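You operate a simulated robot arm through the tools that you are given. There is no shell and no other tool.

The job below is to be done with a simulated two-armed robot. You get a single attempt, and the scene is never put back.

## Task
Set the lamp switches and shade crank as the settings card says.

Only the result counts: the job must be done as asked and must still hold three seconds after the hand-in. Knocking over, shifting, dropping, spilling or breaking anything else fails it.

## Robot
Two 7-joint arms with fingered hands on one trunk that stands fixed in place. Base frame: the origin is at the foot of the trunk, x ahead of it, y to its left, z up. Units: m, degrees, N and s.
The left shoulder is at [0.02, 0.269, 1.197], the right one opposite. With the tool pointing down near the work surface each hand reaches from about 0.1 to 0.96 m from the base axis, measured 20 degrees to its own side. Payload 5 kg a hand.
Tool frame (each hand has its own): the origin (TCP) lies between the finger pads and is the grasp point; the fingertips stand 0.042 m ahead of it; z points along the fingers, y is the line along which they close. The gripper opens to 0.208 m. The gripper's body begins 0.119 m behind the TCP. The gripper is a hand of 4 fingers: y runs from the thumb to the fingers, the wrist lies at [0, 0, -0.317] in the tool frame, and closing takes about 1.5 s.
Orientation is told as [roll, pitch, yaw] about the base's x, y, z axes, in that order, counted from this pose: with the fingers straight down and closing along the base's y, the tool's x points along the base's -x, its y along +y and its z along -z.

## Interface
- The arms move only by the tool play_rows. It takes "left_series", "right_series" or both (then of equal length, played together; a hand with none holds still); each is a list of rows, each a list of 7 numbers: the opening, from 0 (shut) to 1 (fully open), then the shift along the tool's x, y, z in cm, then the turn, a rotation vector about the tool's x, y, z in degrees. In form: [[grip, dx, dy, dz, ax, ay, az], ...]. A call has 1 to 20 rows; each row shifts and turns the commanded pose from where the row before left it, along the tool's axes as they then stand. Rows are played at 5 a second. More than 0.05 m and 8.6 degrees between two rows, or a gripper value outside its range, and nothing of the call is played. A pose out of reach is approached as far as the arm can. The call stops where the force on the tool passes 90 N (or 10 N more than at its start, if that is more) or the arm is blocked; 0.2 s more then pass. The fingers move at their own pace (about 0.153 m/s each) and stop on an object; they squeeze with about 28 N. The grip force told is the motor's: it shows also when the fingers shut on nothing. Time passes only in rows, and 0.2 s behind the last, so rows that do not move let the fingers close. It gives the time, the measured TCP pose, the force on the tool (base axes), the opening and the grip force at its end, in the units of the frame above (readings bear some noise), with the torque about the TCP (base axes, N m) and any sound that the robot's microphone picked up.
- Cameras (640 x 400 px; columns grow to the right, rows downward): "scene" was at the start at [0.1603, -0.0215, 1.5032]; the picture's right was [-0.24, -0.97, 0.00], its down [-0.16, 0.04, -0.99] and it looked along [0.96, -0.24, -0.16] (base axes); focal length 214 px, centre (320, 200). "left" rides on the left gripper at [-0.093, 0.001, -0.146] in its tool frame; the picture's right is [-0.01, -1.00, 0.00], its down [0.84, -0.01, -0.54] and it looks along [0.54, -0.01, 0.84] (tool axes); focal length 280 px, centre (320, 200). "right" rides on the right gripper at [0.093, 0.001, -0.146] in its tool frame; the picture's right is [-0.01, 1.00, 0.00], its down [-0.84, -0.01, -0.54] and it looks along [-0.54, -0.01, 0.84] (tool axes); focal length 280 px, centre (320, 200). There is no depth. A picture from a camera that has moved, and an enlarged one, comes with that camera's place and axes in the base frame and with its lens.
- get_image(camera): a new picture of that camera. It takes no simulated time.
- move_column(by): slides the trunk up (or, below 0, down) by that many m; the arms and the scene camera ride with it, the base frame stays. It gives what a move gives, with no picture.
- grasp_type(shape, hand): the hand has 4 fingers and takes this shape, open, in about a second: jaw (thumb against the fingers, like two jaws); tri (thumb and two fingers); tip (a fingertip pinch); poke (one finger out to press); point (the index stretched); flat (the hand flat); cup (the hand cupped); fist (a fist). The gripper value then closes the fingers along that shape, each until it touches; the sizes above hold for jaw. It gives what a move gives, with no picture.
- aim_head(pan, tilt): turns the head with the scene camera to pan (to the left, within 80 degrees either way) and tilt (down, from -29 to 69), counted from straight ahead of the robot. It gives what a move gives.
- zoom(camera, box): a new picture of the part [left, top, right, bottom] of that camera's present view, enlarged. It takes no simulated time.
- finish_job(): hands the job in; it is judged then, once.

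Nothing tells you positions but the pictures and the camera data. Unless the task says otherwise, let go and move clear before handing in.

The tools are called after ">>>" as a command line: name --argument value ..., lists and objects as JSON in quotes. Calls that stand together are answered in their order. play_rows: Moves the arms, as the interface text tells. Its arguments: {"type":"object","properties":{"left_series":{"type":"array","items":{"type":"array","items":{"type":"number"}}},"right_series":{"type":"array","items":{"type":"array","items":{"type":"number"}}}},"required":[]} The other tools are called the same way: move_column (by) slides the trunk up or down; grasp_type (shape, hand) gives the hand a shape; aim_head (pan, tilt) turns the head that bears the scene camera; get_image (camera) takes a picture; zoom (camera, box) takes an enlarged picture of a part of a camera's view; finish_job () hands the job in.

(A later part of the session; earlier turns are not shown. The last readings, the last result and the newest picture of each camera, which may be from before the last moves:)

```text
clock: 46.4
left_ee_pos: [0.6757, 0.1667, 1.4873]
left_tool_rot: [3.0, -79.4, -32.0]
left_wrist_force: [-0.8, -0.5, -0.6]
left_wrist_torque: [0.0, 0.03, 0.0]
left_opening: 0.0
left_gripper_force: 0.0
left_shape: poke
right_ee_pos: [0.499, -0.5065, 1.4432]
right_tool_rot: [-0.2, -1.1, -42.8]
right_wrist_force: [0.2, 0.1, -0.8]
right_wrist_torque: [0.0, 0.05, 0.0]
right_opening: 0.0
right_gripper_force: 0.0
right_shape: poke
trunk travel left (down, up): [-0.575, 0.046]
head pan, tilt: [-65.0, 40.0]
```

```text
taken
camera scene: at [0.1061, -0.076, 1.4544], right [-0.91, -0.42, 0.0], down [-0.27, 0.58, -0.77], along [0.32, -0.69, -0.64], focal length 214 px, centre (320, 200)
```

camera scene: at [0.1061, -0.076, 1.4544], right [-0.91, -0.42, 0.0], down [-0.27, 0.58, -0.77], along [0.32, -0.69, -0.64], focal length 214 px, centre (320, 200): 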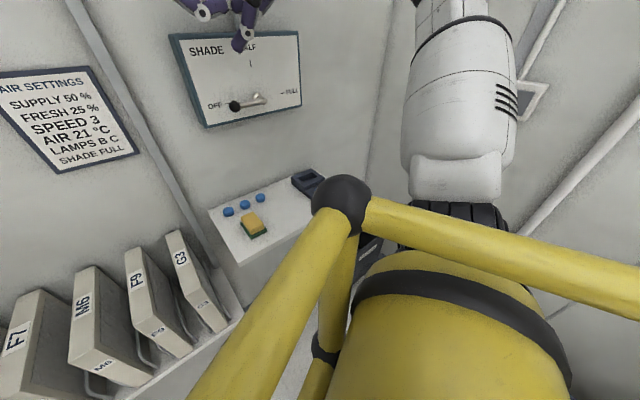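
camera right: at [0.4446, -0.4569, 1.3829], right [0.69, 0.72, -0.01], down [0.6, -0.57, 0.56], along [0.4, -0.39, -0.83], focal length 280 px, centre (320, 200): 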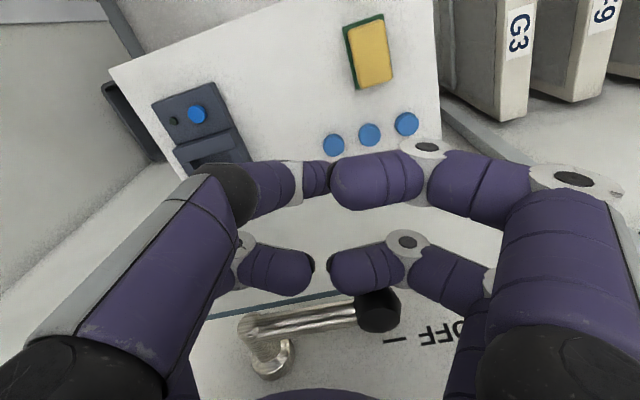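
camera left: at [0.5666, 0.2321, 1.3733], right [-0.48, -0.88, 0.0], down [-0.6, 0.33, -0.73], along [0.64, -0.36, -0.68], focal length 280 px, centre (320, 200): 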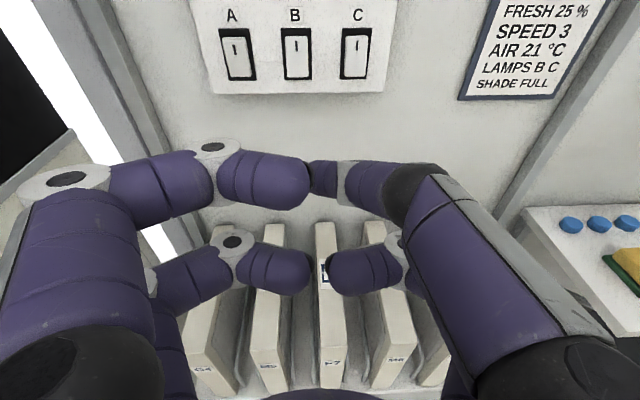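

The surroundings are clear (the yellow cage is part of the robot's trunk, and shelf and filters lie well ahead of it). I'll lower the trunk 0.25 m.

>>> move_column --by -0.25

>>> aim_head --pan -40 --tilt 5

>>> get_image --camera "scene"

>>> get_image --camera "right"

```text
clock: 49.0
left_ee_pos: [0.6741, 0.1674, 1.2342]
left_tool_rot: [3.2, -79.5, -32.3]
left_wrist_force: [-0.6, -0.1, 0.1]
left_wrist_torque: [0.0, 0.05, 0.03]
left_opening: 0.0002
left_gripper_force: 0.0
left_shape: poke
right_ee_pos: [0.5005, -0.5085, 1.1917]
right_tool_rot: [-0.6, -0.8, -42.9]
right_wrist_force: [-1.4, -0.3, 0.6]
right_wrist_torque: [0.0, -0.04, 0.02]
right_opening: 0.0001
right_gripper_force: 0.0
right_shape: poke
trunk travel left (down, up): [-0.325, 0.296]
head pan, tilt: [-65.0, 40.0]
```

```text
clock: 50.0
left_ee_pos: [0.6754, 0.1692, 1.2347]
left_tool_rot: [3.0, -79.4, -32.0]
left_wrist_force: [0.1, -0.3, -0.2]
left_wrist_torque: [0.02, 0.01, 0.0]
left_opening: 0.0
left_gripper_force: 0.1
left_shape: poke
right_ee_pos: [0.5015, -0.5077, 1.1926]
right_tool_rot: [-0.7, -0.6, -42.8]
right_wrist_force: [0.4, 1.2, 0.1]
right_wrist_torque: [0.0, 0.01, -0.03]
right_opening: 0.0002
right_gripper_force: 0.0
right_shape: poke
trunk travel left (down, up): [-0.325, 0.296]
head pan, tilt: [-40.0, 5.0]
```

```text
taken
camera scene: at [0.1681, -0.0581, 1.2553], right [-0.64, -0.77, 0.0], down [-0.07, 0.06, -1.0], along [0.76, -0.64, -0.09], focal length 214 px, centre (320, 200)
```

scene: 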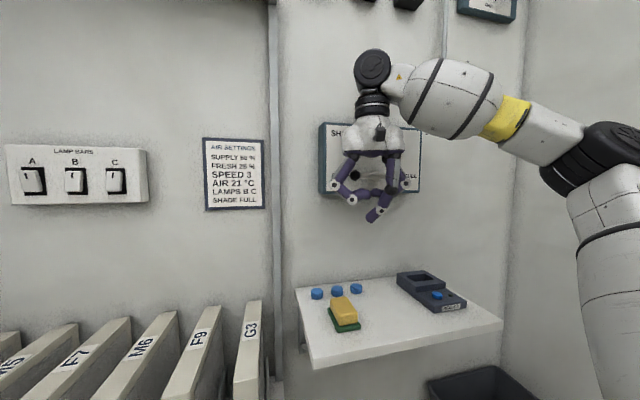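

```text
taken
camera right: at [0.4349, -0.442, 1.3371], right [0.69, 0.72, -0.01], down [0.61, -0.57, 0.55], along [0.39, -0.39, -0.84], focal length 280 px, centre (320, 200)
```

right: 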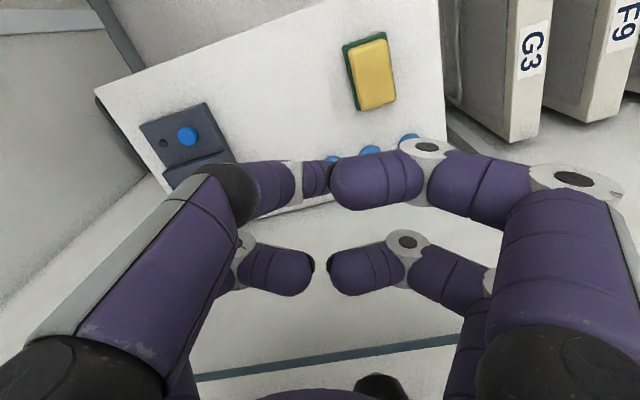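

The trunk is down 0.25 m and the crank view is clear. I'll shift the right hand a little left and up, away from the lever, and then pitch it forward in small batches.

>>> play_rows --right_series '[[1, 2.52, 2.26, -1.3, 0, 0, 0], [1, 2.52, 2.26, -1.3, 0, 0, 0], [1, 2.52, 2.26, -1.3, 0, 0, 0], [1, 0, 0, 0, 0, -8, 0], [1, 0, 0, 0, 0, -8, 0], [1, 0, 0, 0, 0, 0, 0]]'

```text
clock: 51.4
left_ee_pos: [0.6754, 0.1679, 1.2338]
left_tool_rot: [2.9, -79.5, -32.0]
left_wrist_force: [0.0, -0.7, -0.8]
left_wrist_torque: [-0.03, 0.01, -0.01]
left_opening: 0.0003
left_gripper_force: 0.0
left_shape: poke
right_ee_pos: [0.5254, -0.4223, 1.2449]
right_tool_rot: [-0.8, -16.6, -42.3]
right_wrist_force: [-1.3, 0.2, 0.4]
right_wrist_torque: [-0.05, -0.03, -0.03]
right_opening: 0.0
right_gripper_force: 0.1
right_shape: poke
right hand out of reach, approached as far as the arm can: row 3, 4, 5
trunk travel left (down, up): [-0.325, 0.296]
head pan, tilt: [-40.0, 5.0]
```

The arm keeps stopping at yaw ≈ -43°, which suggests the wrist's roll joint is at its limit. I'll un-pitch, lift the hand clear, and turn the hand the other way (about 180°), which mirrors the left arm's comfortable attitude and puts the hand camera on top.

>>> play_rows --right_series '[[1, 0, 0, -2, 0, 8.3, 0], [1, 0, 0, -3, 0, 8.3, -4], [1, 0, 0, -3, 0, 0, -8.5], [1, 0, 0, 0, 0, 0, -8.5], [1, 0, 0, 0, 0, 0, -8.5], [1, 0, 0, 0, 0, 0, -8.5], [1, 0, 0, 0, 0, 0, -8.5], [1, 0, 0, 0, 0, 0, -8.5], [1, 0, 0, 0, 0, 0, 0]]'

>>> get_image --camera "scene"

```text
refused: row 2 steps farther than a row can; nothing moved
```

```text
taken
camera scene: at [0.1681, -0.0578, 1.2554], right [-0.64, -0.77, 0.0], down [-0.07, 0.06, -1.0], along [0.76, -0.64, -0.09], focal length 214 px, centre (320, 200)
```

scene: 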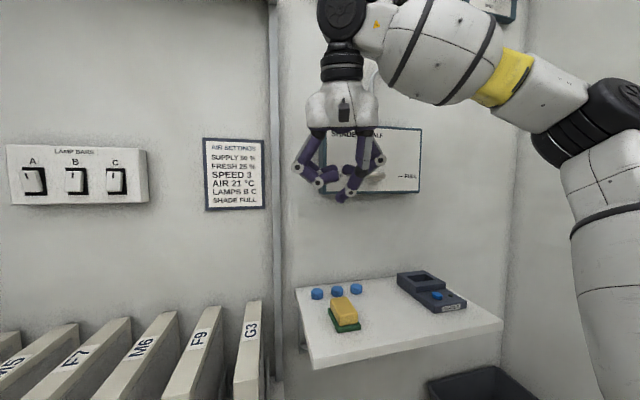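

One row exceeded the angle limit and nothing moved. I'll resend with smaller turns.

>>> play_rows --right_series '[[1, 0, 0, -2, 0, 8.3, 0], [1, 0, 0, -3, 0, 8.3, 0], [1, 0, 0, -3, 0, 0, -8.4], [1, 0, 0, 0, 0, 0, -8.4], [1, 0, 0, 0, 0, 0, -8.4], [1, 0, 0, 0, 0, 0, -8.4], [1, 0, 0, 0, 0, 0, -8.4], [1, 0, 0, 0, 0, 0, -8.4], [1, 0, 0, 0, 0, 0, 0]]'

>>> get_image --camera "scene"

```text
clock: 53.4
left_ee_pos: [0.6755, 0.1679, 1.234]
left_tool_rot: [2.9, -79.4, -32.1]
left_wrist_force: [-0.1, 0.3, 0.0]
left_wrist_torque: [0.01, 0.03, 0.0]
left_opening: 0.0
left_gripper_force: 0.2
left_shape: poke
right_ee_pos: [0.5519, -0.4111, 1.2795]
right_tool_rot: [-0.5, 0.3, 7.7]
right_wrist_force: [0.2, 0.1, 0.7]
right_wrist_torque: [0.04, 0.02, -0.03]
right_opening: 0.0
right_gripper_force: 0.1
right_shape: poke
right hand out of reach, approached as far as the arm can: row 2, 3
trunk travel left (down, up): [-0.325, 0.296]
head pan, tilt: [-40.0, 5.0]
```

```text
taken
camera scene: at [0.1682, -0.0581, 1.2554], right [-0.64, -0.77, 0.0], down [-0.07, 0.06, -1.0], along [0.76, -0.64, -0.09], focal length 214 px, centre (320, 200)
```

scene: 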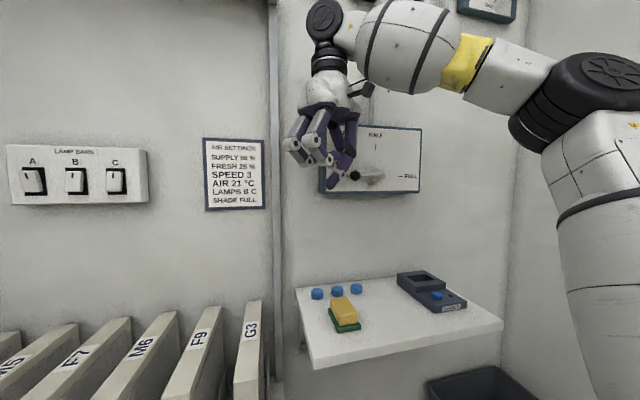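

Turning this way works freely. Before turning further I'll pull the hand about 10 cm back from the wall so the camera housing clears the box.

>>> play_rows --right_series '[[1, 2.78, 1.85, -1.5, 0, 0, 0], [1, 2.78, 1.85, -1.5, 0, 0, 0], [1, 2.78, 1.85, -1.5, 0, 0, 0], [1, 0, 0, 0, 0, 0, 0]]'

>>> get_image --camera "scene"

```text
clock: 54.4
left_ee_pos: [0.6758, 0.1686, 1.2339]
left_tool_rot: [3.0, -79.4, -32.0]
left_wrist_force: [-0.3, 0.6, 0.4]
left_wrist_torque: [0.0, 0.0, 0.0]
left_opening: 0.0002
left_gripper_force: 0.1
left_shape: poke
right_ee_pos: [0.5281, -0.397, 1.2841]
right_tool_rot: [-0.4, 0.2, 7.5]
right_wrist_force: [-0.1, 0.4, 0.4]
right_wrist_torque: [-0.03, -0.05, 0.0]
right_opening: 0.0
right_gripper_force: 0.1
right_shape: poke
right hand out of reach, approached as far as the arm can: row 1, 2, 3
trunk travel left (down, up): [-0.325, 0.296]
head pan, tilt: [-40.0, 5.0]
```

```text
taken
camera scene: at [0.1681, -0.0579, 1.2554], right [-0.64, -0.77, 0.0], down [-0.07, 0.06, -1.0], along [0.76, -0.64, -0.09], focal length 214 px, centre (320, 200)
```

scene: 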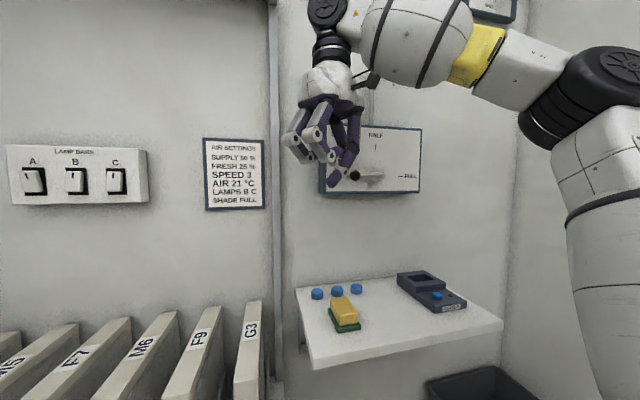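

Backing off upward is still limited — the arm's wrist bend looks like the constraint. I'll lower and back the hand slightly, then continue turning it toward the mirrored attitude.

>>> play_rows --right_series '[[1, 2.35, 1.3, 2.5, 0, 0, 0], [1, 2.35, 1.3, 2.5, 0, 0, 0], [1, 0, 0, 0, 0, 0, -8.4], [1, 0, 0, 0, 0, 0, -8.4], [1, 0, 0, 0, 0, 0, -8.4], [1, 0, 0, 0, 0, 0, -8.4], [1, 0, 0, 0, 0, 0, -8.4], [1, 0, 0, 0, 0, 0, -8.4], [1, 0, 0, 0, 0, 0, 0]]'

>>> get_image --camera "scene"

```text
clock: 56.4
left_ee_pos: [0.6767, 0.1696, 1.2329]
left_tool_rot: [2.9, -79.4, -32.0]
left_wrist_force: [-0.1, -0.1, -0.1]
left_wrist_torque: [0.0, -0.03, 0.0]
left_opening: 0.0
left_gripper_force: 0.0
left_shape: poke
right_ee_pos: [0.4762, -0.3752, 1.2343]
right_tool_rot: [0.0, 0.6, 58.2]
right_wrist_force: [1.0, -0.1, 0.8]
right_wrist_torque: [-0.03, 0.01, 0.0]
right_opening: 0.0
right_gripper_force: 0.0
right_shape: poke
trunk travel left (down, up): [-0.325, 0.296]
head pan, tilt: [-40.0, 5.0]
```

```text
taken
camera scene: at [0.1682, -0.058, 1.2554], right [-0.64, -0.77, 0.0], down [-0.07, 0.06, -1.0], along [0.76, -0.64, -0.09], focal length 214 px, centre (320, 200)
```

scene: 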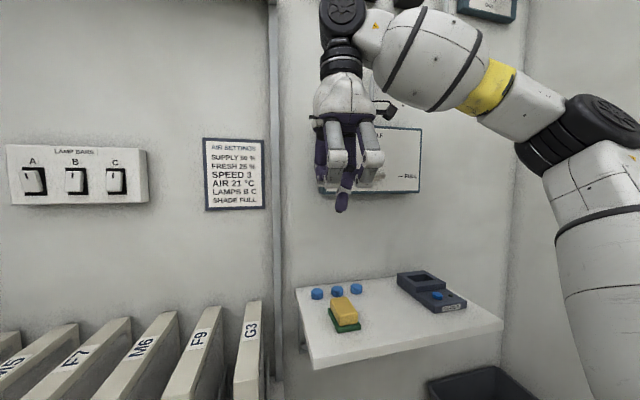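

That went cleanly with no limit flagged. I'll continue turning the hand to about 180° yaw.

>>> play_rows --right_series '[[1, 0, 0, 0, 0, 0, -8.3], [1, 0, 0, 0, 0, 0, -8.3], [1, 0, 0, 0, 0, 0, -8.3], [1, 0, 0, 0, 0, 0, -8.3], [1, 0, 0, 0, 0, 0, -8.3], [1, 0, 0, 0, 0, 0, -8.3], [1, 0, 0, 0, 0, 0, -8.3], [1, 0, 0, 0, 0, 0, 0]]'

>>> play_rows --right_series '[[1, 0, 0, 0, 0, 0, -8.3], [1, 0, 0, 0, 0, 0, -8.3], [1, 0, 0, 0, 0, 0, -8.3], [1, 0, 0, 0, 0, 0, -8.3], [1, 0, 0, 0, 0, 0, -8.3], [1, 0, 0, 0, 0, 0, -8.3], [1, 0, 0, 0, 0, 0, -8.3], [1, 0, 0, 0, 0, 0, 0]]'

>>> get_image --camera "scene"

```text
clock: 58.2
left_ee_pos: [0.675, 0.1686, 1.2333]
left_tool_rot: [3.0, -79.4, -32.0]
left_wrist_force: [-0.6, -0.1, 0.1]
left_wrist_torque: [0.02, 0.0, 0.02]
left_opening: 0.0
left_gripper_force: 0.0
left_shape: poke
right_ee_pos: [0.4775, -0.3748, 1.2335]
right_tool_rot: [0.5, 0.4, 116.3]
right_wrist_force: [-0.9, -0.3, 0.1]
right_wrist_torque: [-0.05, -0.02, 0.0]
right_opening: 0.0001
right_gripper_force: 0.1
right_shape: poke
trunk travel left (down, up): [-0.325, 0.296]
head pan, tilt: [-40.0, 5.0]
```

```text
clock: 60.0
left_ee_pos: [0.6753, 0.1678, 1.2332]
left_tool_rot: [3.1, -79.4, -32.0]
left_wrist_force: [0.0, -0.4, 0.3]
left_wrist_torque: [0.04, -0.01, 0.04]
left_opening: 0.0002
left_gripper_force: 0.0
left_shape: poke
right_ee_pos: [0.4771, -0.374, 1.2349]
right_tool_rot: [0.5, -0.2, 174.4]
right_wrist_force: [-0.1, -0.1, 0.1]
right_wrist_torque: [0.01, 0.03, 0.02]
right_opening: 0.0001
right_gripper_force: 0.0
right_shape: poke
trunk travel left (down, up): [-0.325, 0.296]
head pan, tilt: [-40.0, 5.0]
```

```text
taken
camera scene: at [0.1682, -0.058, 1.2554], right [-0.64, -0.77, 0.0], down [-0.07, 0.06, -1.0], along [0.76, -0.64, -0.09], focal length 214 px, centre (320, 200)
```

scene: 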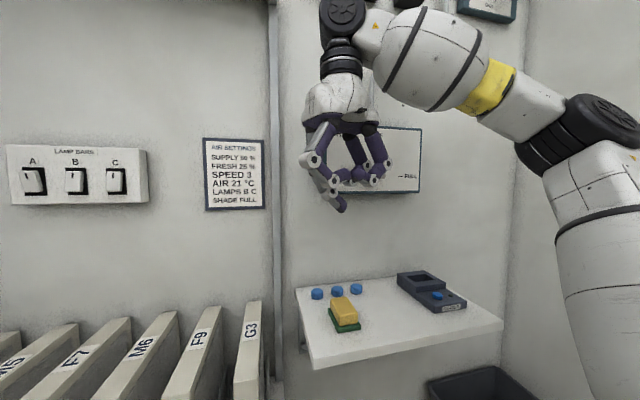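

The hand turned fully to yaw 174° with no limit. Now I'll pitch the fingers forward at this spot, which is left of the box and has free space ahead, moving forward slightly as I do.

>>> play_rows --right_series '[[1, 1.0, 0, 0.07, 0, 8.2, 0], [1, 0.97, 0, 0.2, 0, 8.2, 0], [1, 0.93, 0, 0.35, 0, 8.2, 0], [1, 0.88, 0, 0.47, 0, 8.2, 0], [1, 0.8, 0, 0.6, 0, 8.2, 0], [1, 0, 0, 0, 0, 0, 0]]'

>>> get_image --camera "scene"

```text
clock: 61.4
left_ee_pos: [0.6753, 0.1669, 1.2352]
left_tool_rot: [3.0, -79.4, -32.2]
left_wrist_force: [1.2, 0.1, 0.1]
left_wrist_torque: [-0.01, 0.01, 0.05]
left_opening: 0.0001
left_gripper_force: 0.1
left_shape: poke
right_ee_pos: [0.5265, -0.3784, 1.2308]
right_tool_rot: [0.8, 40.9, 174.6]
right_wrist_force: [0.2, -0.2, 0.4]
right_wrist_torque: [0.04, 0.02, 0.04]
right_opening: 0.0
right_gripper_force: 0.0
right_shape: poke
trunk travel left (down, up): [-0.325, 0.296]
head pan, tilt: [-40.0, 5.0]
```

```text
taken
camera scene: at [0.1681, -0.0582, 1.2555], right [-0.64, -0.77, 0.0], down [-0.07, 0.06, -1.0], along [0.76, -0.64, -0.09], focal length 214 px, centre (320, 200)
```

scene: 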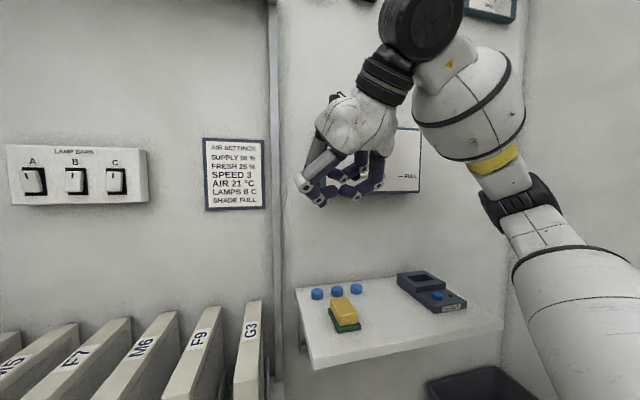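

Pitching works now, with the elbow dropping nicely. I'll continue to near horizontal.

>>> play_rows --right_series '[[1, 0.71, 0, 0.71, 0, 8.2, 0], [1, 0.6, 0, 0.8, 0, 8.2, 0], [1, 0.47, 0, 0.88, 0, 8.2, 0], [1, 0.35, 0, 0.93, 0, 8.2, 0], [1, 0, 0, 0, 0, 0, 0]]'

>>> get_image --camera "scene"

>>> get_image --camera "right"

```text
clock: 62.6
left_ee_pos: [0.6749, 0.1678, 1.2347]
left_tool_rot: [3.0, -79.4, -32.1]
left_wrist_force: [0.4, -0.1, 0.1]
left_wrist_torque: [0.01, 0.0, 0.04]
left_opening: 0.0001
left_gripper_force: 0.0
left_shape: poke
right_ee_pos: [0.5649, -0.3831, 1.2273]
right_tool_rot: [1.9, 73.7, 176.0]
right_wrist_force: [0.2, -0.3, -0.1]
right_wrist_torque: [0.02, -0.01, 0.06]
right_opening: 0.0
right_gripper_force: 0.1
right_shape: poke
trunk travel left (down, up): [-0.325, 0.296]
head pan, tilt: [-40.0, 5.0]
```

```text
taken
camera scene: at [0.1682, -0.0582, 1.2555], right [-0.64, -0.77, 0.0], down [-0.07, 0.06, -1.0], along [0.76, -0.64, -0.09], focal length 214 px, centre (320, 200)
```

scene: 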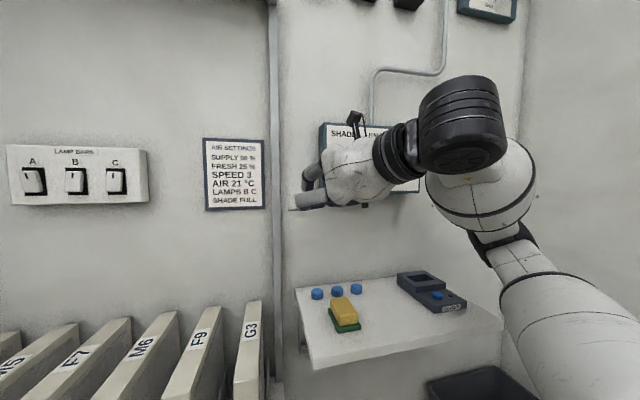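

```text
taken
camera right: at [0.4536, -0.3729, 1.3598], right [-0.1, -0.99, 0.0], down [-0.75, 0.08, -0.66], along [0.65, -0.07, -0.75], focal length 280 px, centre (320, 200)
```

right: 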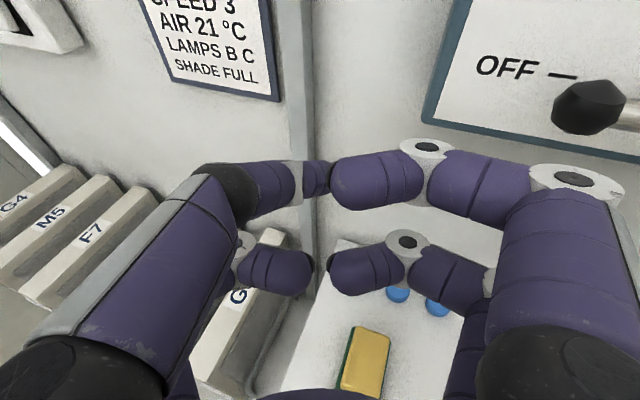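

The right hand is now nearly level with its camera on top, and the knob position checks out in this view too. I'll level the hand a bit more and turn it slightly left so the poke finger points closer to the wall normal.

>>> play_rows --right_series '[[1, 0, 0, 0, 0, 6, 0], [1, 0, 0, 0, 0, 6, 0], [1, 0, 0, 0, 5, 0, 0], [1, 0, 0, 0, 5, 0, 0], [1, 0, 0, 0, 0, 0, 0]]'

>>> get_image --camera "right"

```text
clock: 63.8
left_ee_pos: [0.6753, 0.1689, 1.2341]
left_tool_rot: [3.0, -79.5, -32.0]
left_wrist_force: [0.3, 0.2, 0.7]
left_wrist_torque: [-0.02, 0.01, 0.02]
left_opening: 0.0
left_gripper_force: 0.2
left_shape: poke
right_ee_pos: [0.5667, -0.3841, 1.2269]
right_tool_rot: [-2.9, 85.6, -178.6]
right_wrist_force: [0.0, 0.7, 0.0]
right_wrist_torque: [0.01, -0.03, 0.06]
right_opening: 0.0
right_gripper_force: 0.0
right_shape: poke
trunk travel left (down, up): [-0.325, 0.296]
head pan, tilt: [-40.0, 5.0]
```

```text
taken
camera right: at [0.429, -0.3961, 1.3326], right [0.07, -1.0, -0.02], down [-0.6, -0.03, -0.8], along [0.8, 0.07, -0.6], focal length 280 px, centre (320, 200)
```

right: 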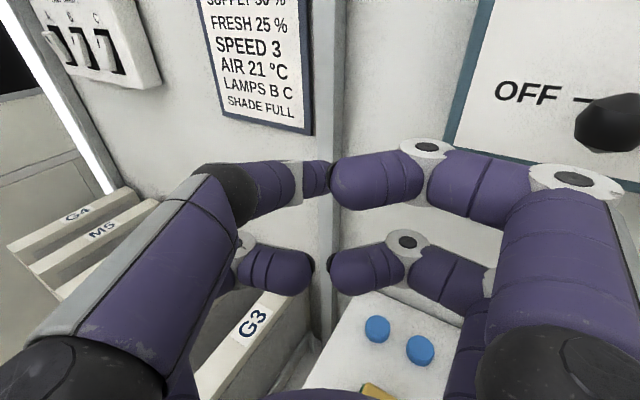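

The finger now points along the wall normal, about 21° down. To keep the curled knuckles further behind the tip I'll turn the hand back right about 15°.

>>> play_rows --right_series '[[1, 0, 0, 0, -5, 0, 0], [1, 0, 0, 0, -5, 0, 0], [1, 0, 0, 0, -5, 0, 0], [1, 0, 0, 0, 0, 0, 0]]'

>>> get_image --camera "right"

>>> zoom --camera "scene" --box '[280, 100, 460, 220]'

```text
clock: 64.8
left_ee_pos: [0.6759, 0.1686, 1.2341]
left_tool_rot: [2.8, -79.4, -31.8]
left_wrist_force: [0.1, 1.3, -0.7]
left_wrist_torque: [-0.09, -0.07, -0.1]
left_opening: 0.0002
left_gripper_force: 0.0
left_shape: poke
right_ee_pos: [0.5671, -0.3833, 1.2278]
right_tool_rot: [12.3, 85.6, -178.6]
right_wrist_force: [0.0, 0.7, -0.2]
right_wrist_torque: [0.02, 0.02, -0.14]
right_opening: 0.0
right_gripper_force: 0.0
right_shape: poke
trunk travel left (down, up): [-0.325, 0.296]
head pan, tilt: [-40.0, 5.0]
```

```text
taken
camera right: at [0.4317, -0.3571, 1.3321], right [-0.19, -0.98, 0.0], down [-0.59, 0.11, -0.8], along [0.78, -0.15, -0.6], focal length 280 px, centre (320, 200)
```

right: 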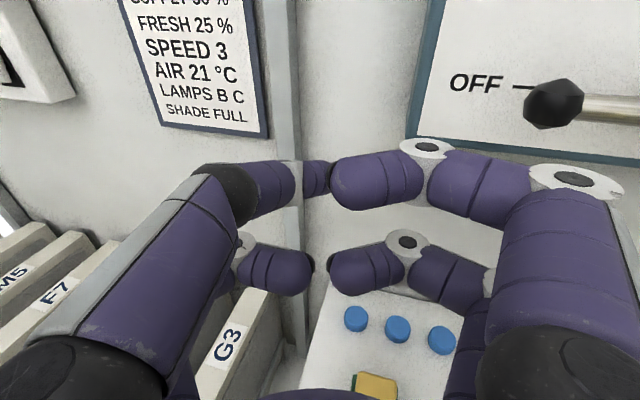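

```text
3.33 times, centred on (370, 160) of scene
camera zoom: at [0.1685, -0.0575, 1.2552], right [-0.64, -0.77, 0.0], down [-0.07, 0.06, -1.0], along [0.76, -0.64, -0.09], focal length 715 px, centre (153, 333)
```

zoom: 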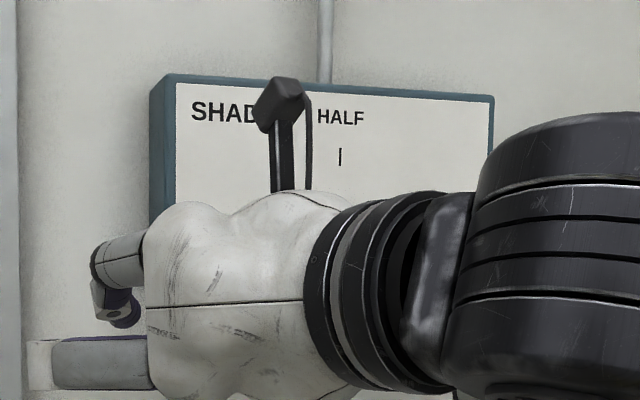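

The geometry is good. I'll slide the tip right to sit below the lever, keeping about 6 cm in front of the lever plane.

>>> play_rows --right_series '[[1, -0.11, 3.69, -1.36, 0, 0, 0], [1, -0.11, 3.69, -1.36, 0, 0, 0], [1, -0.11, 3.69, -1.36, 0, 0, 0], [1, -0.11, 3.69, -1.36, 0, 0, 0], [1, -0.11, 3.69, -1.36, 0, 0, 0], [1, 0, 0, 0, 0, 0, 0]]'

>>> get_image --camera "right"

>>> get_image --camera "scene"

```text
clock: 66.2
left_ee_pos: [0.6739, 0.1683, 1.2337]
left_tool_rot: [3.3, -79.5, -32.2]
left_wrist_force: [-1.3, -0.7, -0.3]
left_wrist_torque: [0.04, 0.06, 0.1]
left_opening: 0.0
left_gripper_force: 0.1
left_shape: poke
right_ee_pos: [0.4766, -0.5557, 1.248]
right_tool_rot: [12.3, 85.5, -178.6]
right_wrist_force: [-1.1, -0.2, 0.3]
right_wrist_torque: [0.03, 0.01, 0.07]
right_opening: 0.0
right_gripper_force: 0.0
right_shape: poke
right hand out of reach, approached as far as the arm can: row 1, 2, 3
trunk travel left (down, up): [-0.325, 0.296]
head pan, tilt: [-40.0, 5.0]
```

```text
taken
camera right: at [0.3412, -0.5304, 1.352], right [-0.19, -0.98, 0.0], down [-0.59, 0.11, -0.8], along [0.79, -0.15, -0.6], focal length 280 px, centre (320, 200)
```

right: 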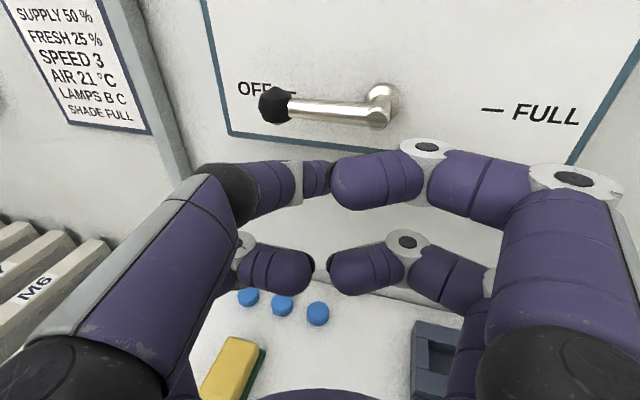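

```text
taken
camera scene: at [0.1674, -0.0582, 1.2554], right [-0.64, -0.77, 0.0], down [-0.07, 0.06, -1.0], along [0.76, -0.64, -0.09], focal length 214 px, centre (320, 200)
```

scene: 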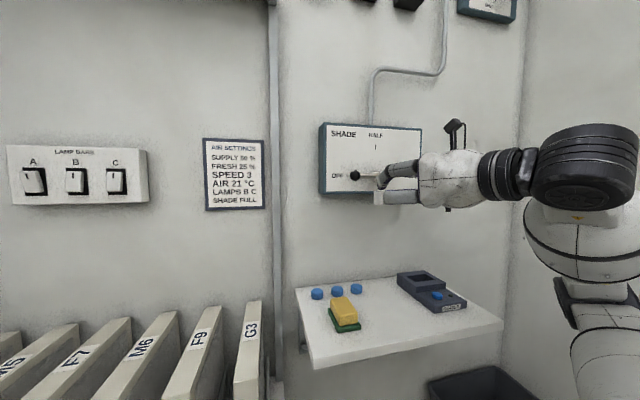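

The camera gives a clear view of the whole lever from above, and it matches my coordinates. I'll drop 1.5 cm so the finger passes under the rod, then advance partway.

>>> play_rows --right_series '[[1, -0.75, 0, 0, 0, 0, 0], [1, -0.75, 0, 0, 0, 0, 0], [1, 0.1, 0.39, 1.43, 0, 0, 0], [1, 0.1, 0.39, 1.43, 0, 0, 0], [1, 0, 0, 0, 0, 0, 0]]'

>>> get_image --camera "right"

>>> zoom --camera "scene" --box '[310, 110, 460, 220]'

```text
clock: 67.4
left_ee_pos: [0.6752, 0.1675, 1.2338]
left_tool_rot: [3.0, -79.4, -32.0]
left_wrist_force: [-0.2, -0.4, -0.5]
left_wrist_torque: [-0.01, 0.02, 0.0]
left_opening: 0.0
left_gripper_force: 0.0
left_shape: poke
right_ee_pos: [0.5044, -0.5714, 1.2411]
right_tool_rot: [12.1, 85.6, -178.7]
right_wrist_force: [-0.2, 0.2, -0.2]
right_wrist_torque: [0.02, -0.02, -0.01]
right_opening: 0.0
right_gripper_force: 0.1
right_shape: poke
right hand out of reach, approached as far as the arm can: row 1, 2
trunk travel left (down, up): [-0.325, 0.296]
head pan, tilt: [-40.0, 5.0]
```

```text
taken
camera right: at [0.3696, -0.5465, 1.3472], right [-0.19, -0.98, 0.0], down [-0.59, 0.11, -0.8], along [0.78, -0.15, -0.6], focal length 280 px, centre (320, 200)
```

right: 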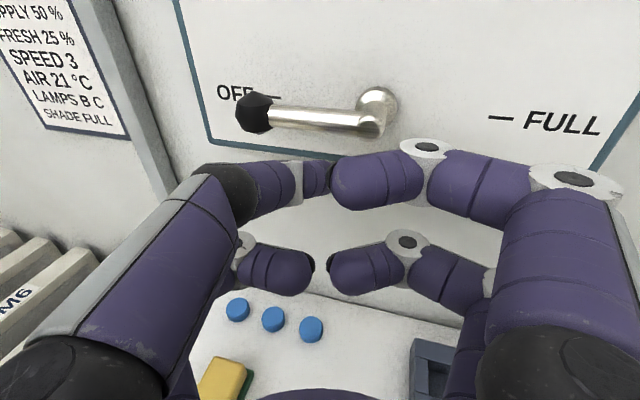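

```text
3.64 times, centred on (385, 165) of scene
camera zoom: at [0.1683, -0.0581, 1.2554], right [-0.64, -0.77, 0.0], down [-0.07, 0.06, -1.0], along [0.76, -0.64, -0.09], focal length 780 px, centre (84, 327)
```

zoom: 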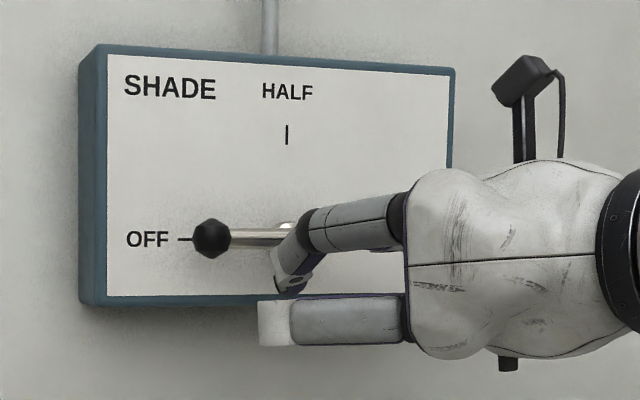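

The side view shows the finger just below and in front of the rod. The arm can't lower further on its own, so I'll lower the trunk by 1.2 cm for clearance under the rod, then advance to about 2 cm beyond the lever plane.

>>> move_column --by -0.012

>>> play_rows --right_series '[[1, 0.07, 0.26, 0.96, 0, 0, 0], [1, 0.07, 0.26, 0.96, 0, 0, 0], [1, 0, 0, 0, 0, 0, 0]]'

>>> get_image --camera "right"

>>> zoom --camera "scene" --box '[310, 110, 460, 220]'

```text
clock: 68.0
left_ee_pos: [0.6756, 0.1674, 1.2224]
left_tool_rot: [3.2, -79.4, -32.2]
left_wrist_force: [-0.9, 0.0, 0.0]
left_wrist_torque: [0.0, 0.0, 0.0]
left_opening: 0.0
left_gripper_force: 0.0
left_shape: poke
right_ee_pos: [0.5049, -0.5706, 1.2326]
right_tool_rot: [12.1, 85.6, -178.7]
right_wrist_force: [0.3, 0.4, -0.2]
right_wrist_torque: [0.0, 0.07, 0.0]
right_opening: 0.0
right_gripper_force: 0.2
right_shape: poke
trunk travel left (down, up): [-0.313, 0.308]
head pan, tilt: [-40.0, 5.0]
```

```text
clock: 68.8
left_ee_pos: [0.6768, 0.1691, 1.2216]
left_tool_rot: [3.0, -79.5, -32.1]
left_wrist_force: [-0.5, 0.1, 0.7]
left_wrist_torque: [0.01, 0.0, 0.01]
left_opening: 0.0001
left_gripper_force: 0.1
left_shape: poke
right_ee_pos: [0.5233, -0.5787, 1.2317]
right_tool_rot: [12.1, 85.5, -178.8]
right_wrist_force: [-0.3, 0.3, -0.4]
right_wrist_torque: [-0.03, 0.0, 0.02]
right_opening: 0.0001
right_gripper_force: 0.1
right_shape: poke
trunk travel left (down, up): [-0.313, 0.308]
head pan, tilt: [-40.0, 5.0]
```

```text
taken
camera right: at [0.3888, -0.554, 1.3367], right [-0.19, -0.98, 0.0], down [-0.59, 0.11, -0.8], along [0.78, -0.15, -0.6], focal length 280 px, centre (320, 200)
```

right: 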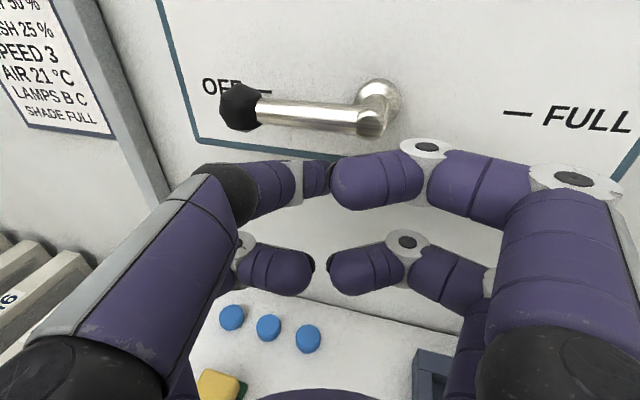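

```text
3.64 times, centred on (385, 165) of scene
camera zoom: at [0.1717, -0.0581, 1.2428], right [-0.64, -0.77, 0.0], down [-0.07, 0.06, -1.0], along [0.76, -0.64, -0.09], focal length 780 px, centre (84, 327)
```

zoom: 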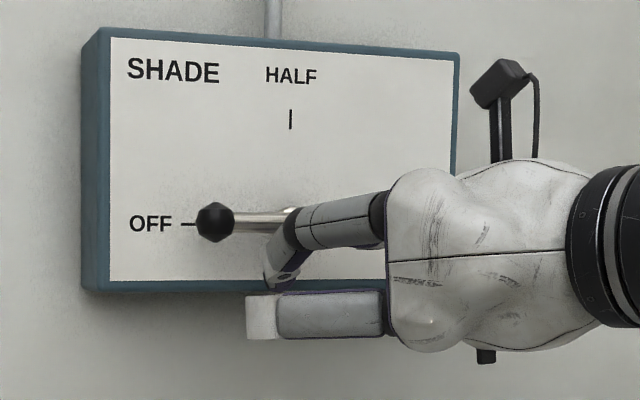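

The finger is clear under the rod and about level with the lever plane. I'll advance another 1.4 cm so the fingertip reaches past the rod.

>>> play_rows --right_series '[[1, 0.05, 0.18, 0.67, 0, 0, 0], [1, 0.05, 0.18, 0.67, 0, 0, 0], [1, 0, 0, 0, 0, 0, 0]]'

>>> zoom --camera "right" --box '[180, 60, 480, 240]'

>>> zoom --camera "scene" --box '[310, 110, 460, 220]'

```text
clock: 69.6
left_ee_pos: [0.6757, 0.1694, 1.2213]
left_tool_rot: [2.9, -79.5, -32.0]
left_wrist_force: [0.0, -0.6, 0.9]
left_wrist_torque: [-0.01, 0.01, -0.01]
left_opening: 0.0
left_gripper_force: 0.0
left_shape: poke
right_ee_pos: [0.535, -0.586, 1.2309]
right_tool_rot: [12.2, 85.6, -178.7]
right_wrist_force: [0.1, -0.3, -0.3]
right_wrist_torque: [-0.02, 0.01, -0.01]
right_opening: 0.0
right_gripper_force: 0.0
right_shape: poke
trunk travel left (down, up): [-0.313, 0.308]
head pan, tilt: [-40.0, 5.0]
```

```text
2.13 times, centred on (330, 150) of right
camera zoom: at [0.4002, -0.5605, 1.3359], right [-0.19, -0.98, 0.0], down [-0.59, 0.11, -0.8], along [0.78, -0.15, -0.6], focal length 598 px, centre (299, 307)
```

zoom: 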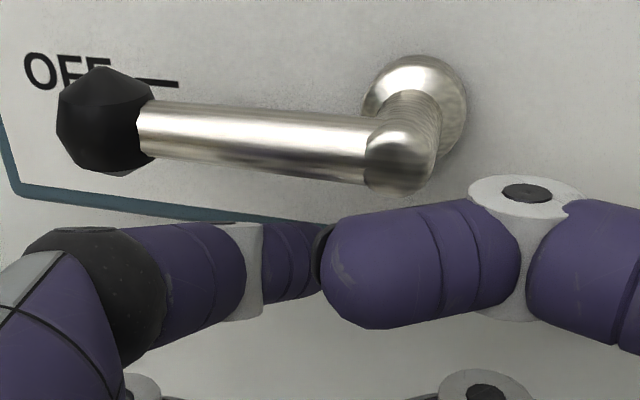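

```text
3.64 times, centred on (385, 165) of scene
camera zoom: at [0.1717, -0.058, 1.2428], right [-0.64, -0.77, 0.0], down [-0.07, 0.06, -1.0], along [0.76, -0.64, -0.09], focal length 780 px, centre (84, 327)
```

zoom: 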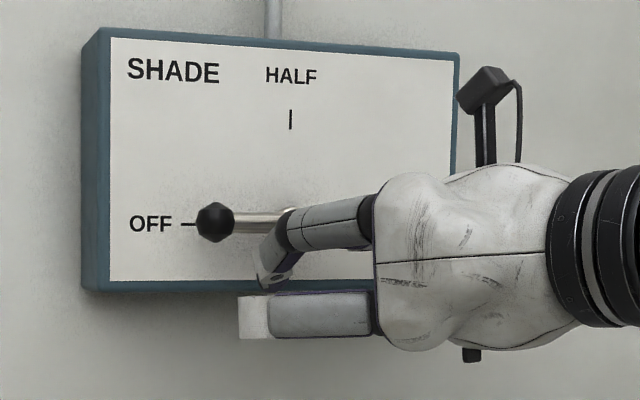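

The fingertip is under the rod about halfway along it and reaches past it. I'll push straight up in small steps and watch for the lever starting to turn.

>>> play_rows --right_series '[[1, 0.75, 0, -0.05, 0, 0, 0], [1, 0.75, 0, -0.05, 0, 0, 0], [1, 0, 0, 0, 0, 0, 0]]'

>>> zoom --camera "right" --box '[180, 60, 480, 240]'

>>> zoom --camera "scene" --box '[310, 110, 460, 220]'

```text
clock: 70.4
left_ee_pos: [0.6757, 0.1679, 1.2221]
left_tool_rot: [3.0, -79.4, -32.0]
left_wrist_force: [0.2, 0.7, -0.2]
left_wrist_torque: [0.06, 0.01, -0.02]
left_opening: 0.0001
left_gripper_force: 0.1
left_shape: poke
right_ee_pos: [0.5363, -0.5866, 1.2468]
right_tool_rot: [12.1, 85.5, -178.9]
right_wrist_force: [-0.2, 0.7, -0.6]
right_wrist_torque: [0.05, -0.03, -0.02]
right_opening: 0.0004
right_gripper_force: 0.1
right_shape: poke
trunk travel left (down, up): [-0.313, 0.308]
head pan, tilt: [-40.0, 5.0]
```

```text
2.13 times, centred on (330, 150) of right
camera zoom: at [0.4017, -0.5606, 1.3516], right [-0.19, -0.98, 0.0], down [-0.59, 0.11, -0.8], along [0.78, -0.15, -0.6], focal length 598 px, centre (299, 307)
```

zoom: 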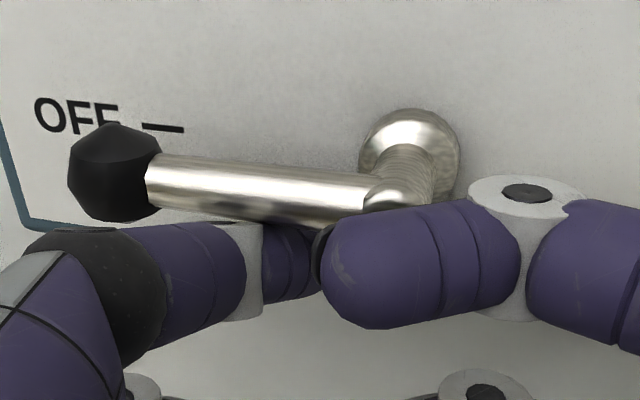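

```text
3.64 times, centred on (385, 165) of scene
camera zoom: at [0.1718, -0.058, 1.2427], right [-0.64, -0.77, 0.0], down [-0.07, 0.06, -1.0], along [0.76, -0.64, -0.09], focal length 780 px, centre (84, 327)
```

zoom: 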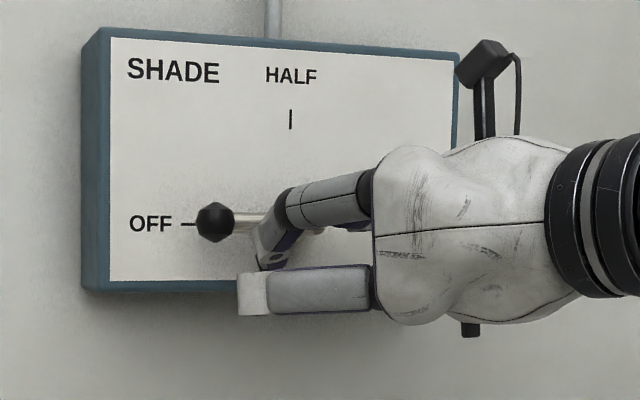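

Almost touching, no force yet. I'll begin the arc with the first four small steps upward.

>>> play_rows --right_series '[[1, 0.8, -0.25, 0.01, 0, 0, 0], [1, 0.83, -0.12, -0.03, 0, 0, 0], [1, 0, 0, 0, 0, 0, 0]]'

>>> zoom --camera "right" --box '[180, 60, 480, 240]'

>>> zoom --camera "scene" --box '[310, 110, 460, 220]'

```text
clock: 71.2
left_ee_pos: [0.6757, 0.1677, 1.2223]
left_tool_rot: [3.0, -79.4, -31.9]
left_wrist_force: [0.5, 0.3, 0.7]
left_wrist_torque: [-0.02, -0.01, -0.04]
left_opening: 0.0
left_gripper_force: 0.0
left_shape: poke
right_ee_pos: [0.5398, -0.5825, 1.263]
right_tool_rot: [12.1, 85.4, -178.8]
right_wrist_force: [-1.2, -1.1, -3.8]
right_wrist_torque: [-0.01, 0.07, -0.02]
right_opening: 0.0004
right_gripper_force: 0.1
right_shape: poke
trunk travel left (down, up): [-0.313, 0.308]
head pan, tilt: [-40.0, 5.0]
```

```text
2.13 times, centred on (330, 150) of right
camera zoom: at [0.4035, -0.5572, 1.3681], right [-0.19, -0.98, 0.0], down [-0.59, 0.11, -0.8], along [0.78, -0.15, -0.6], focal length 598 px, centre (299, 307)
```

zoom: 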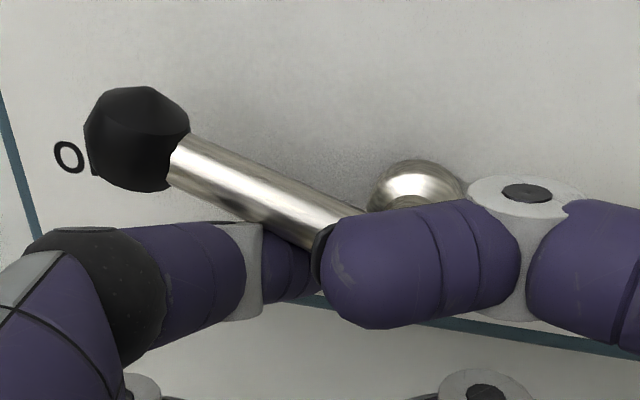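

```text
3.64 times, centred on (385, 165) of scene
camera zoom: at [0.1719, -0.058, 1.2427], right [-0.64, -0.77, 0.0], down [-0.07, 0.06, -1.0], along [0.76, -0.64, -0.09], focal length 780 px, centre (84, 327)
```

zoom: 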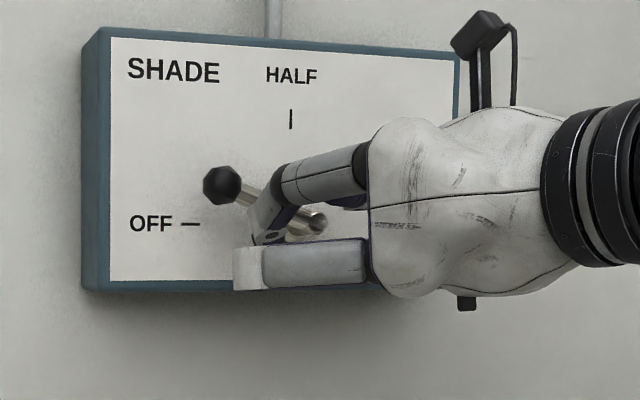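

The lever is turning with only about 4 N. I'll continue along the arc toward HALF.

>>> play_rows --right_series '[[1, 0.84, 0.02, -0.07, 0, 0, 0], [1, 0.82, 0.17, -0.11, 0, 0, 0], [1, 0.77, 0.3, -0.14, 0, 0, 0], [1, 0, 0, 0, 0, 0, 0]]'

>>> zoom --camera "right" --box '[180, 40, 480, 240]'

>>> zoom --camera "scene" --box '[310, 90, 460, 200]'

```text
clock: 72.2
left_ee_pos: [0.6765, 0.1686, 1.2224]
left_tool_rot: [3.0, -79.4, -32.0]
left_wrist_force: [-0.4, -0.2, -0.6]
left_wrist_torque: [-0.01, 0.01, 0.0]
left_opening: 0.0003
left_gripper_force: 0.1
left_shape: poke
right_ee_pos: [0.5366, -0.5876, 1.286]
right_tool_rot: [11.9, 85.5, -178.9]
right_wrist_force: [1.8, 0.7, -3.7]
right_wrist_torque: [0.02, 0.09, 0.0]
right_opening: 0.0
right_gripper_force: 0.0
right_shape: poke
trunk travel left (down, up): [-0.313, 0.308]
head pan, tilt: [-40.0, 5.0]
```

```text
2.00 times, centred on (330, 140) of right
camera zoom: at [0.4019, -0.5616, 1.3912], right [-0.19, -0.98, 0.0], down [-0.59, 0.11, -0.8], along [0.78, -0.15, -0.6], focal length 561 px, centre (300, 320)
```

zoom: 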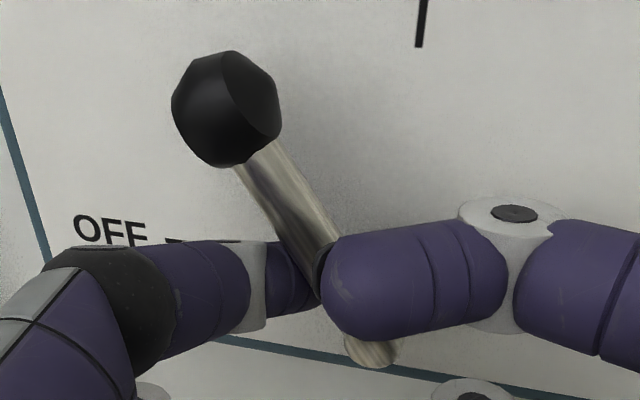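

```text
3.64 times, centred on (385, 145) of scene
camera zoom: at [0.172, -0.058, 1.2427], right [-0.64, -0.77, 0.0], down [-0.07, 0.06, -1.0], along [0.76, -0.64, -0.09], focal length 780 px, centre (84, 400)
```

zoom: 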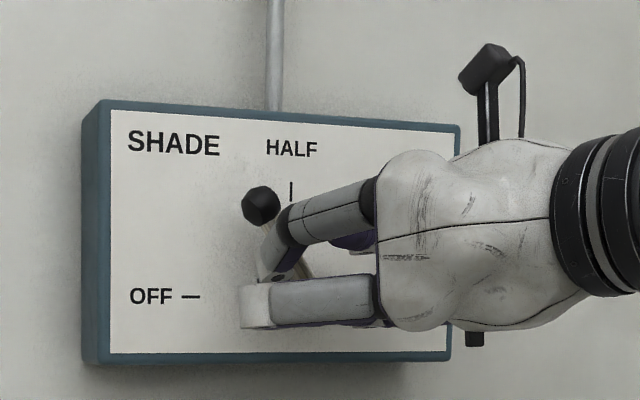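

The lever is now at roughly 125°, moving easily. Continuing past HALF.

>>> play_rows --right_series '[[1, 0.7, 0.42, -0.17, 0, 0, 0], [1, 0.62, 0.54, -0.19, 0, 0, 0], [1, 0.5, 0.65, -0.21, 0, 0, 0], [1, 0.38, 0.71, -0.22, 0, 0, 0], [1, 0, 0, 0, 0, 0, 0]]'

>>> zoom --camera "right" --box '[180, 40, 480, 240]'

>>> zoom --camera "scene" --box '[310, 90, 460, 200]'

```text
clock: 73.4
left_ee_pos: [0.6767, 0.1669, 1.2208]
left_tool_rot: [2.9, -79.4, -32.0]
left_wrist_force: [-0.3, 0.1, 0.1]
left_wrist_torque: [-0.01, -0.03, 0.05]
left_opening: 0.0
left_gripper_force: 0.1
left_shape: poke
right_ee_pos: [0.5228, -0.6068, 1.3102]
right_tool_rot: [11.8, 85.6, -178.8]
right_wrist_force: [4.8, 1.9, -1.3]
right_wrist_torque: [0.03, -0.04, 0.1]
right_opening: 0.0002
right_gripper_force: 0.0
right_shape: poke
trunk travel left (down, up): [-0.313, 0.308]
head pan, tilt: [-40.0, 5.0]
```

```text
2.00 times, centred on (330, 140) of right
camera zoom: at [0.3896, -0.5818, 1.4153], right [-0.19, -0.98, 0.0], down [-0.59, 0.11, -0.8], along [0.79, -0.15, -0.6], focal length 561 px, centre (300, 320)
```

zoom: 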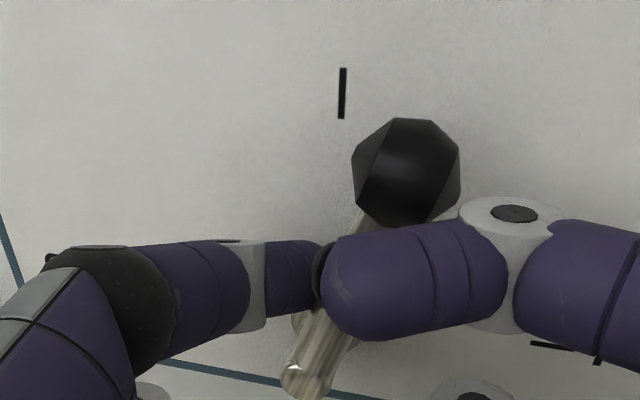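

```text
3.64 times, centred on (385, 145) of scene
camera zoom: at [0.1719, -0.058, 1.2428], right [-0.64, -0.77, 0.0], down [-0.07, 0.06, -1.0], along [0.76, -0.64, -0.09], focal length 780 px, centre (84, 400)
```

zoom: 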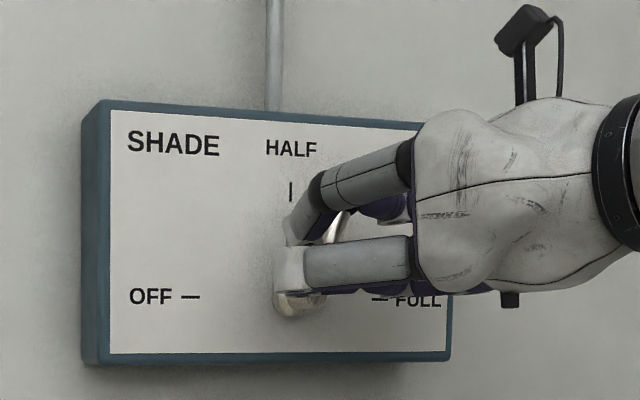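

The lever has passed HALF (about 76° by my estimate) with under 6 N. I'll keep following the arc to the right and down.

>>> play_rows --right_series '[[1, 0.24, 0.77, -0.23, 0, 0, 0], [1, 0.1, 0.8, -0.22, 0, 0, 0], [1, -0.04, 0.81, -0.22, 0, 0, 0], [1, 0, 0, 0, 0, 0, 0]]'

>>> zoom --camera "right" --box '[180, 40, 480, 240]'

>>> zoom --camera "scene" --box '[310, 90, 460, 200]'

```text
clock: 74.4
left_ee_pos: [0.6749, 0.1674, 1.2227]
left_tool_rot: [3.0, -79.4, -32.1]
left_wrist_force: [0.0, -0.1, 0.6]
left_wrist_torque: [0.02, 0.02, 0.06]
left_opening: 0.0
left_gripper_force: 0.1
left_shape: poke
right_ee_pos: [0.5141, -0.6309, 1.315]
right_tool_rot: [12.0, 85.6, -178.9]
right_wrist_force: [2.2, 1.0, 0.7]
right_wrist_torque: [-0.01, -0.02, 0.1]
right_opening: 0.0
right_gripper_force: 0.1
right_shape: poke
trunk travel left (down, up): [-0.313, 0.308]
head pan, tilt: [-40.0, 5.0]
```

```text
2.00 times, centred on (330, 140) of right
camera zoom: at [0.379, -0.6052, 1.4188], right [-0.19, -0.98, 0.0], down [-0.59, 0.11, -0.8], along [0.78, -0.15, -0.6], focal length 561 px, centre (300, 320)
```

zoom: 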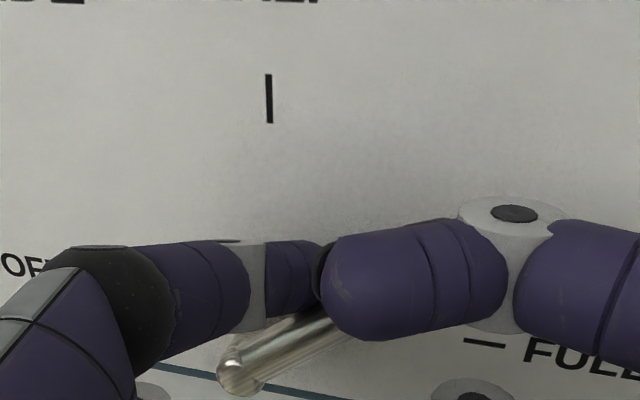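

```text
3.64 times, centred on (385, 145) of scene
camera zoom: at [0.1716, -0.0581, 1.2428], right [-0.64, -0.77, 0.0], down [-0.07, 0.06, -1.0], along [0.76, -0.64, -0.09], focal length 780 px, centre (84, 400)
```

zoom: 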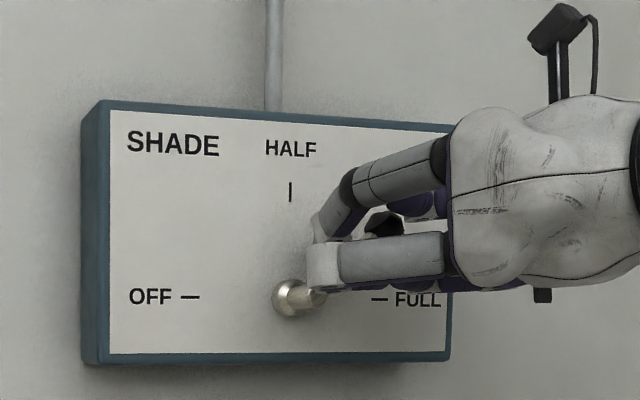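

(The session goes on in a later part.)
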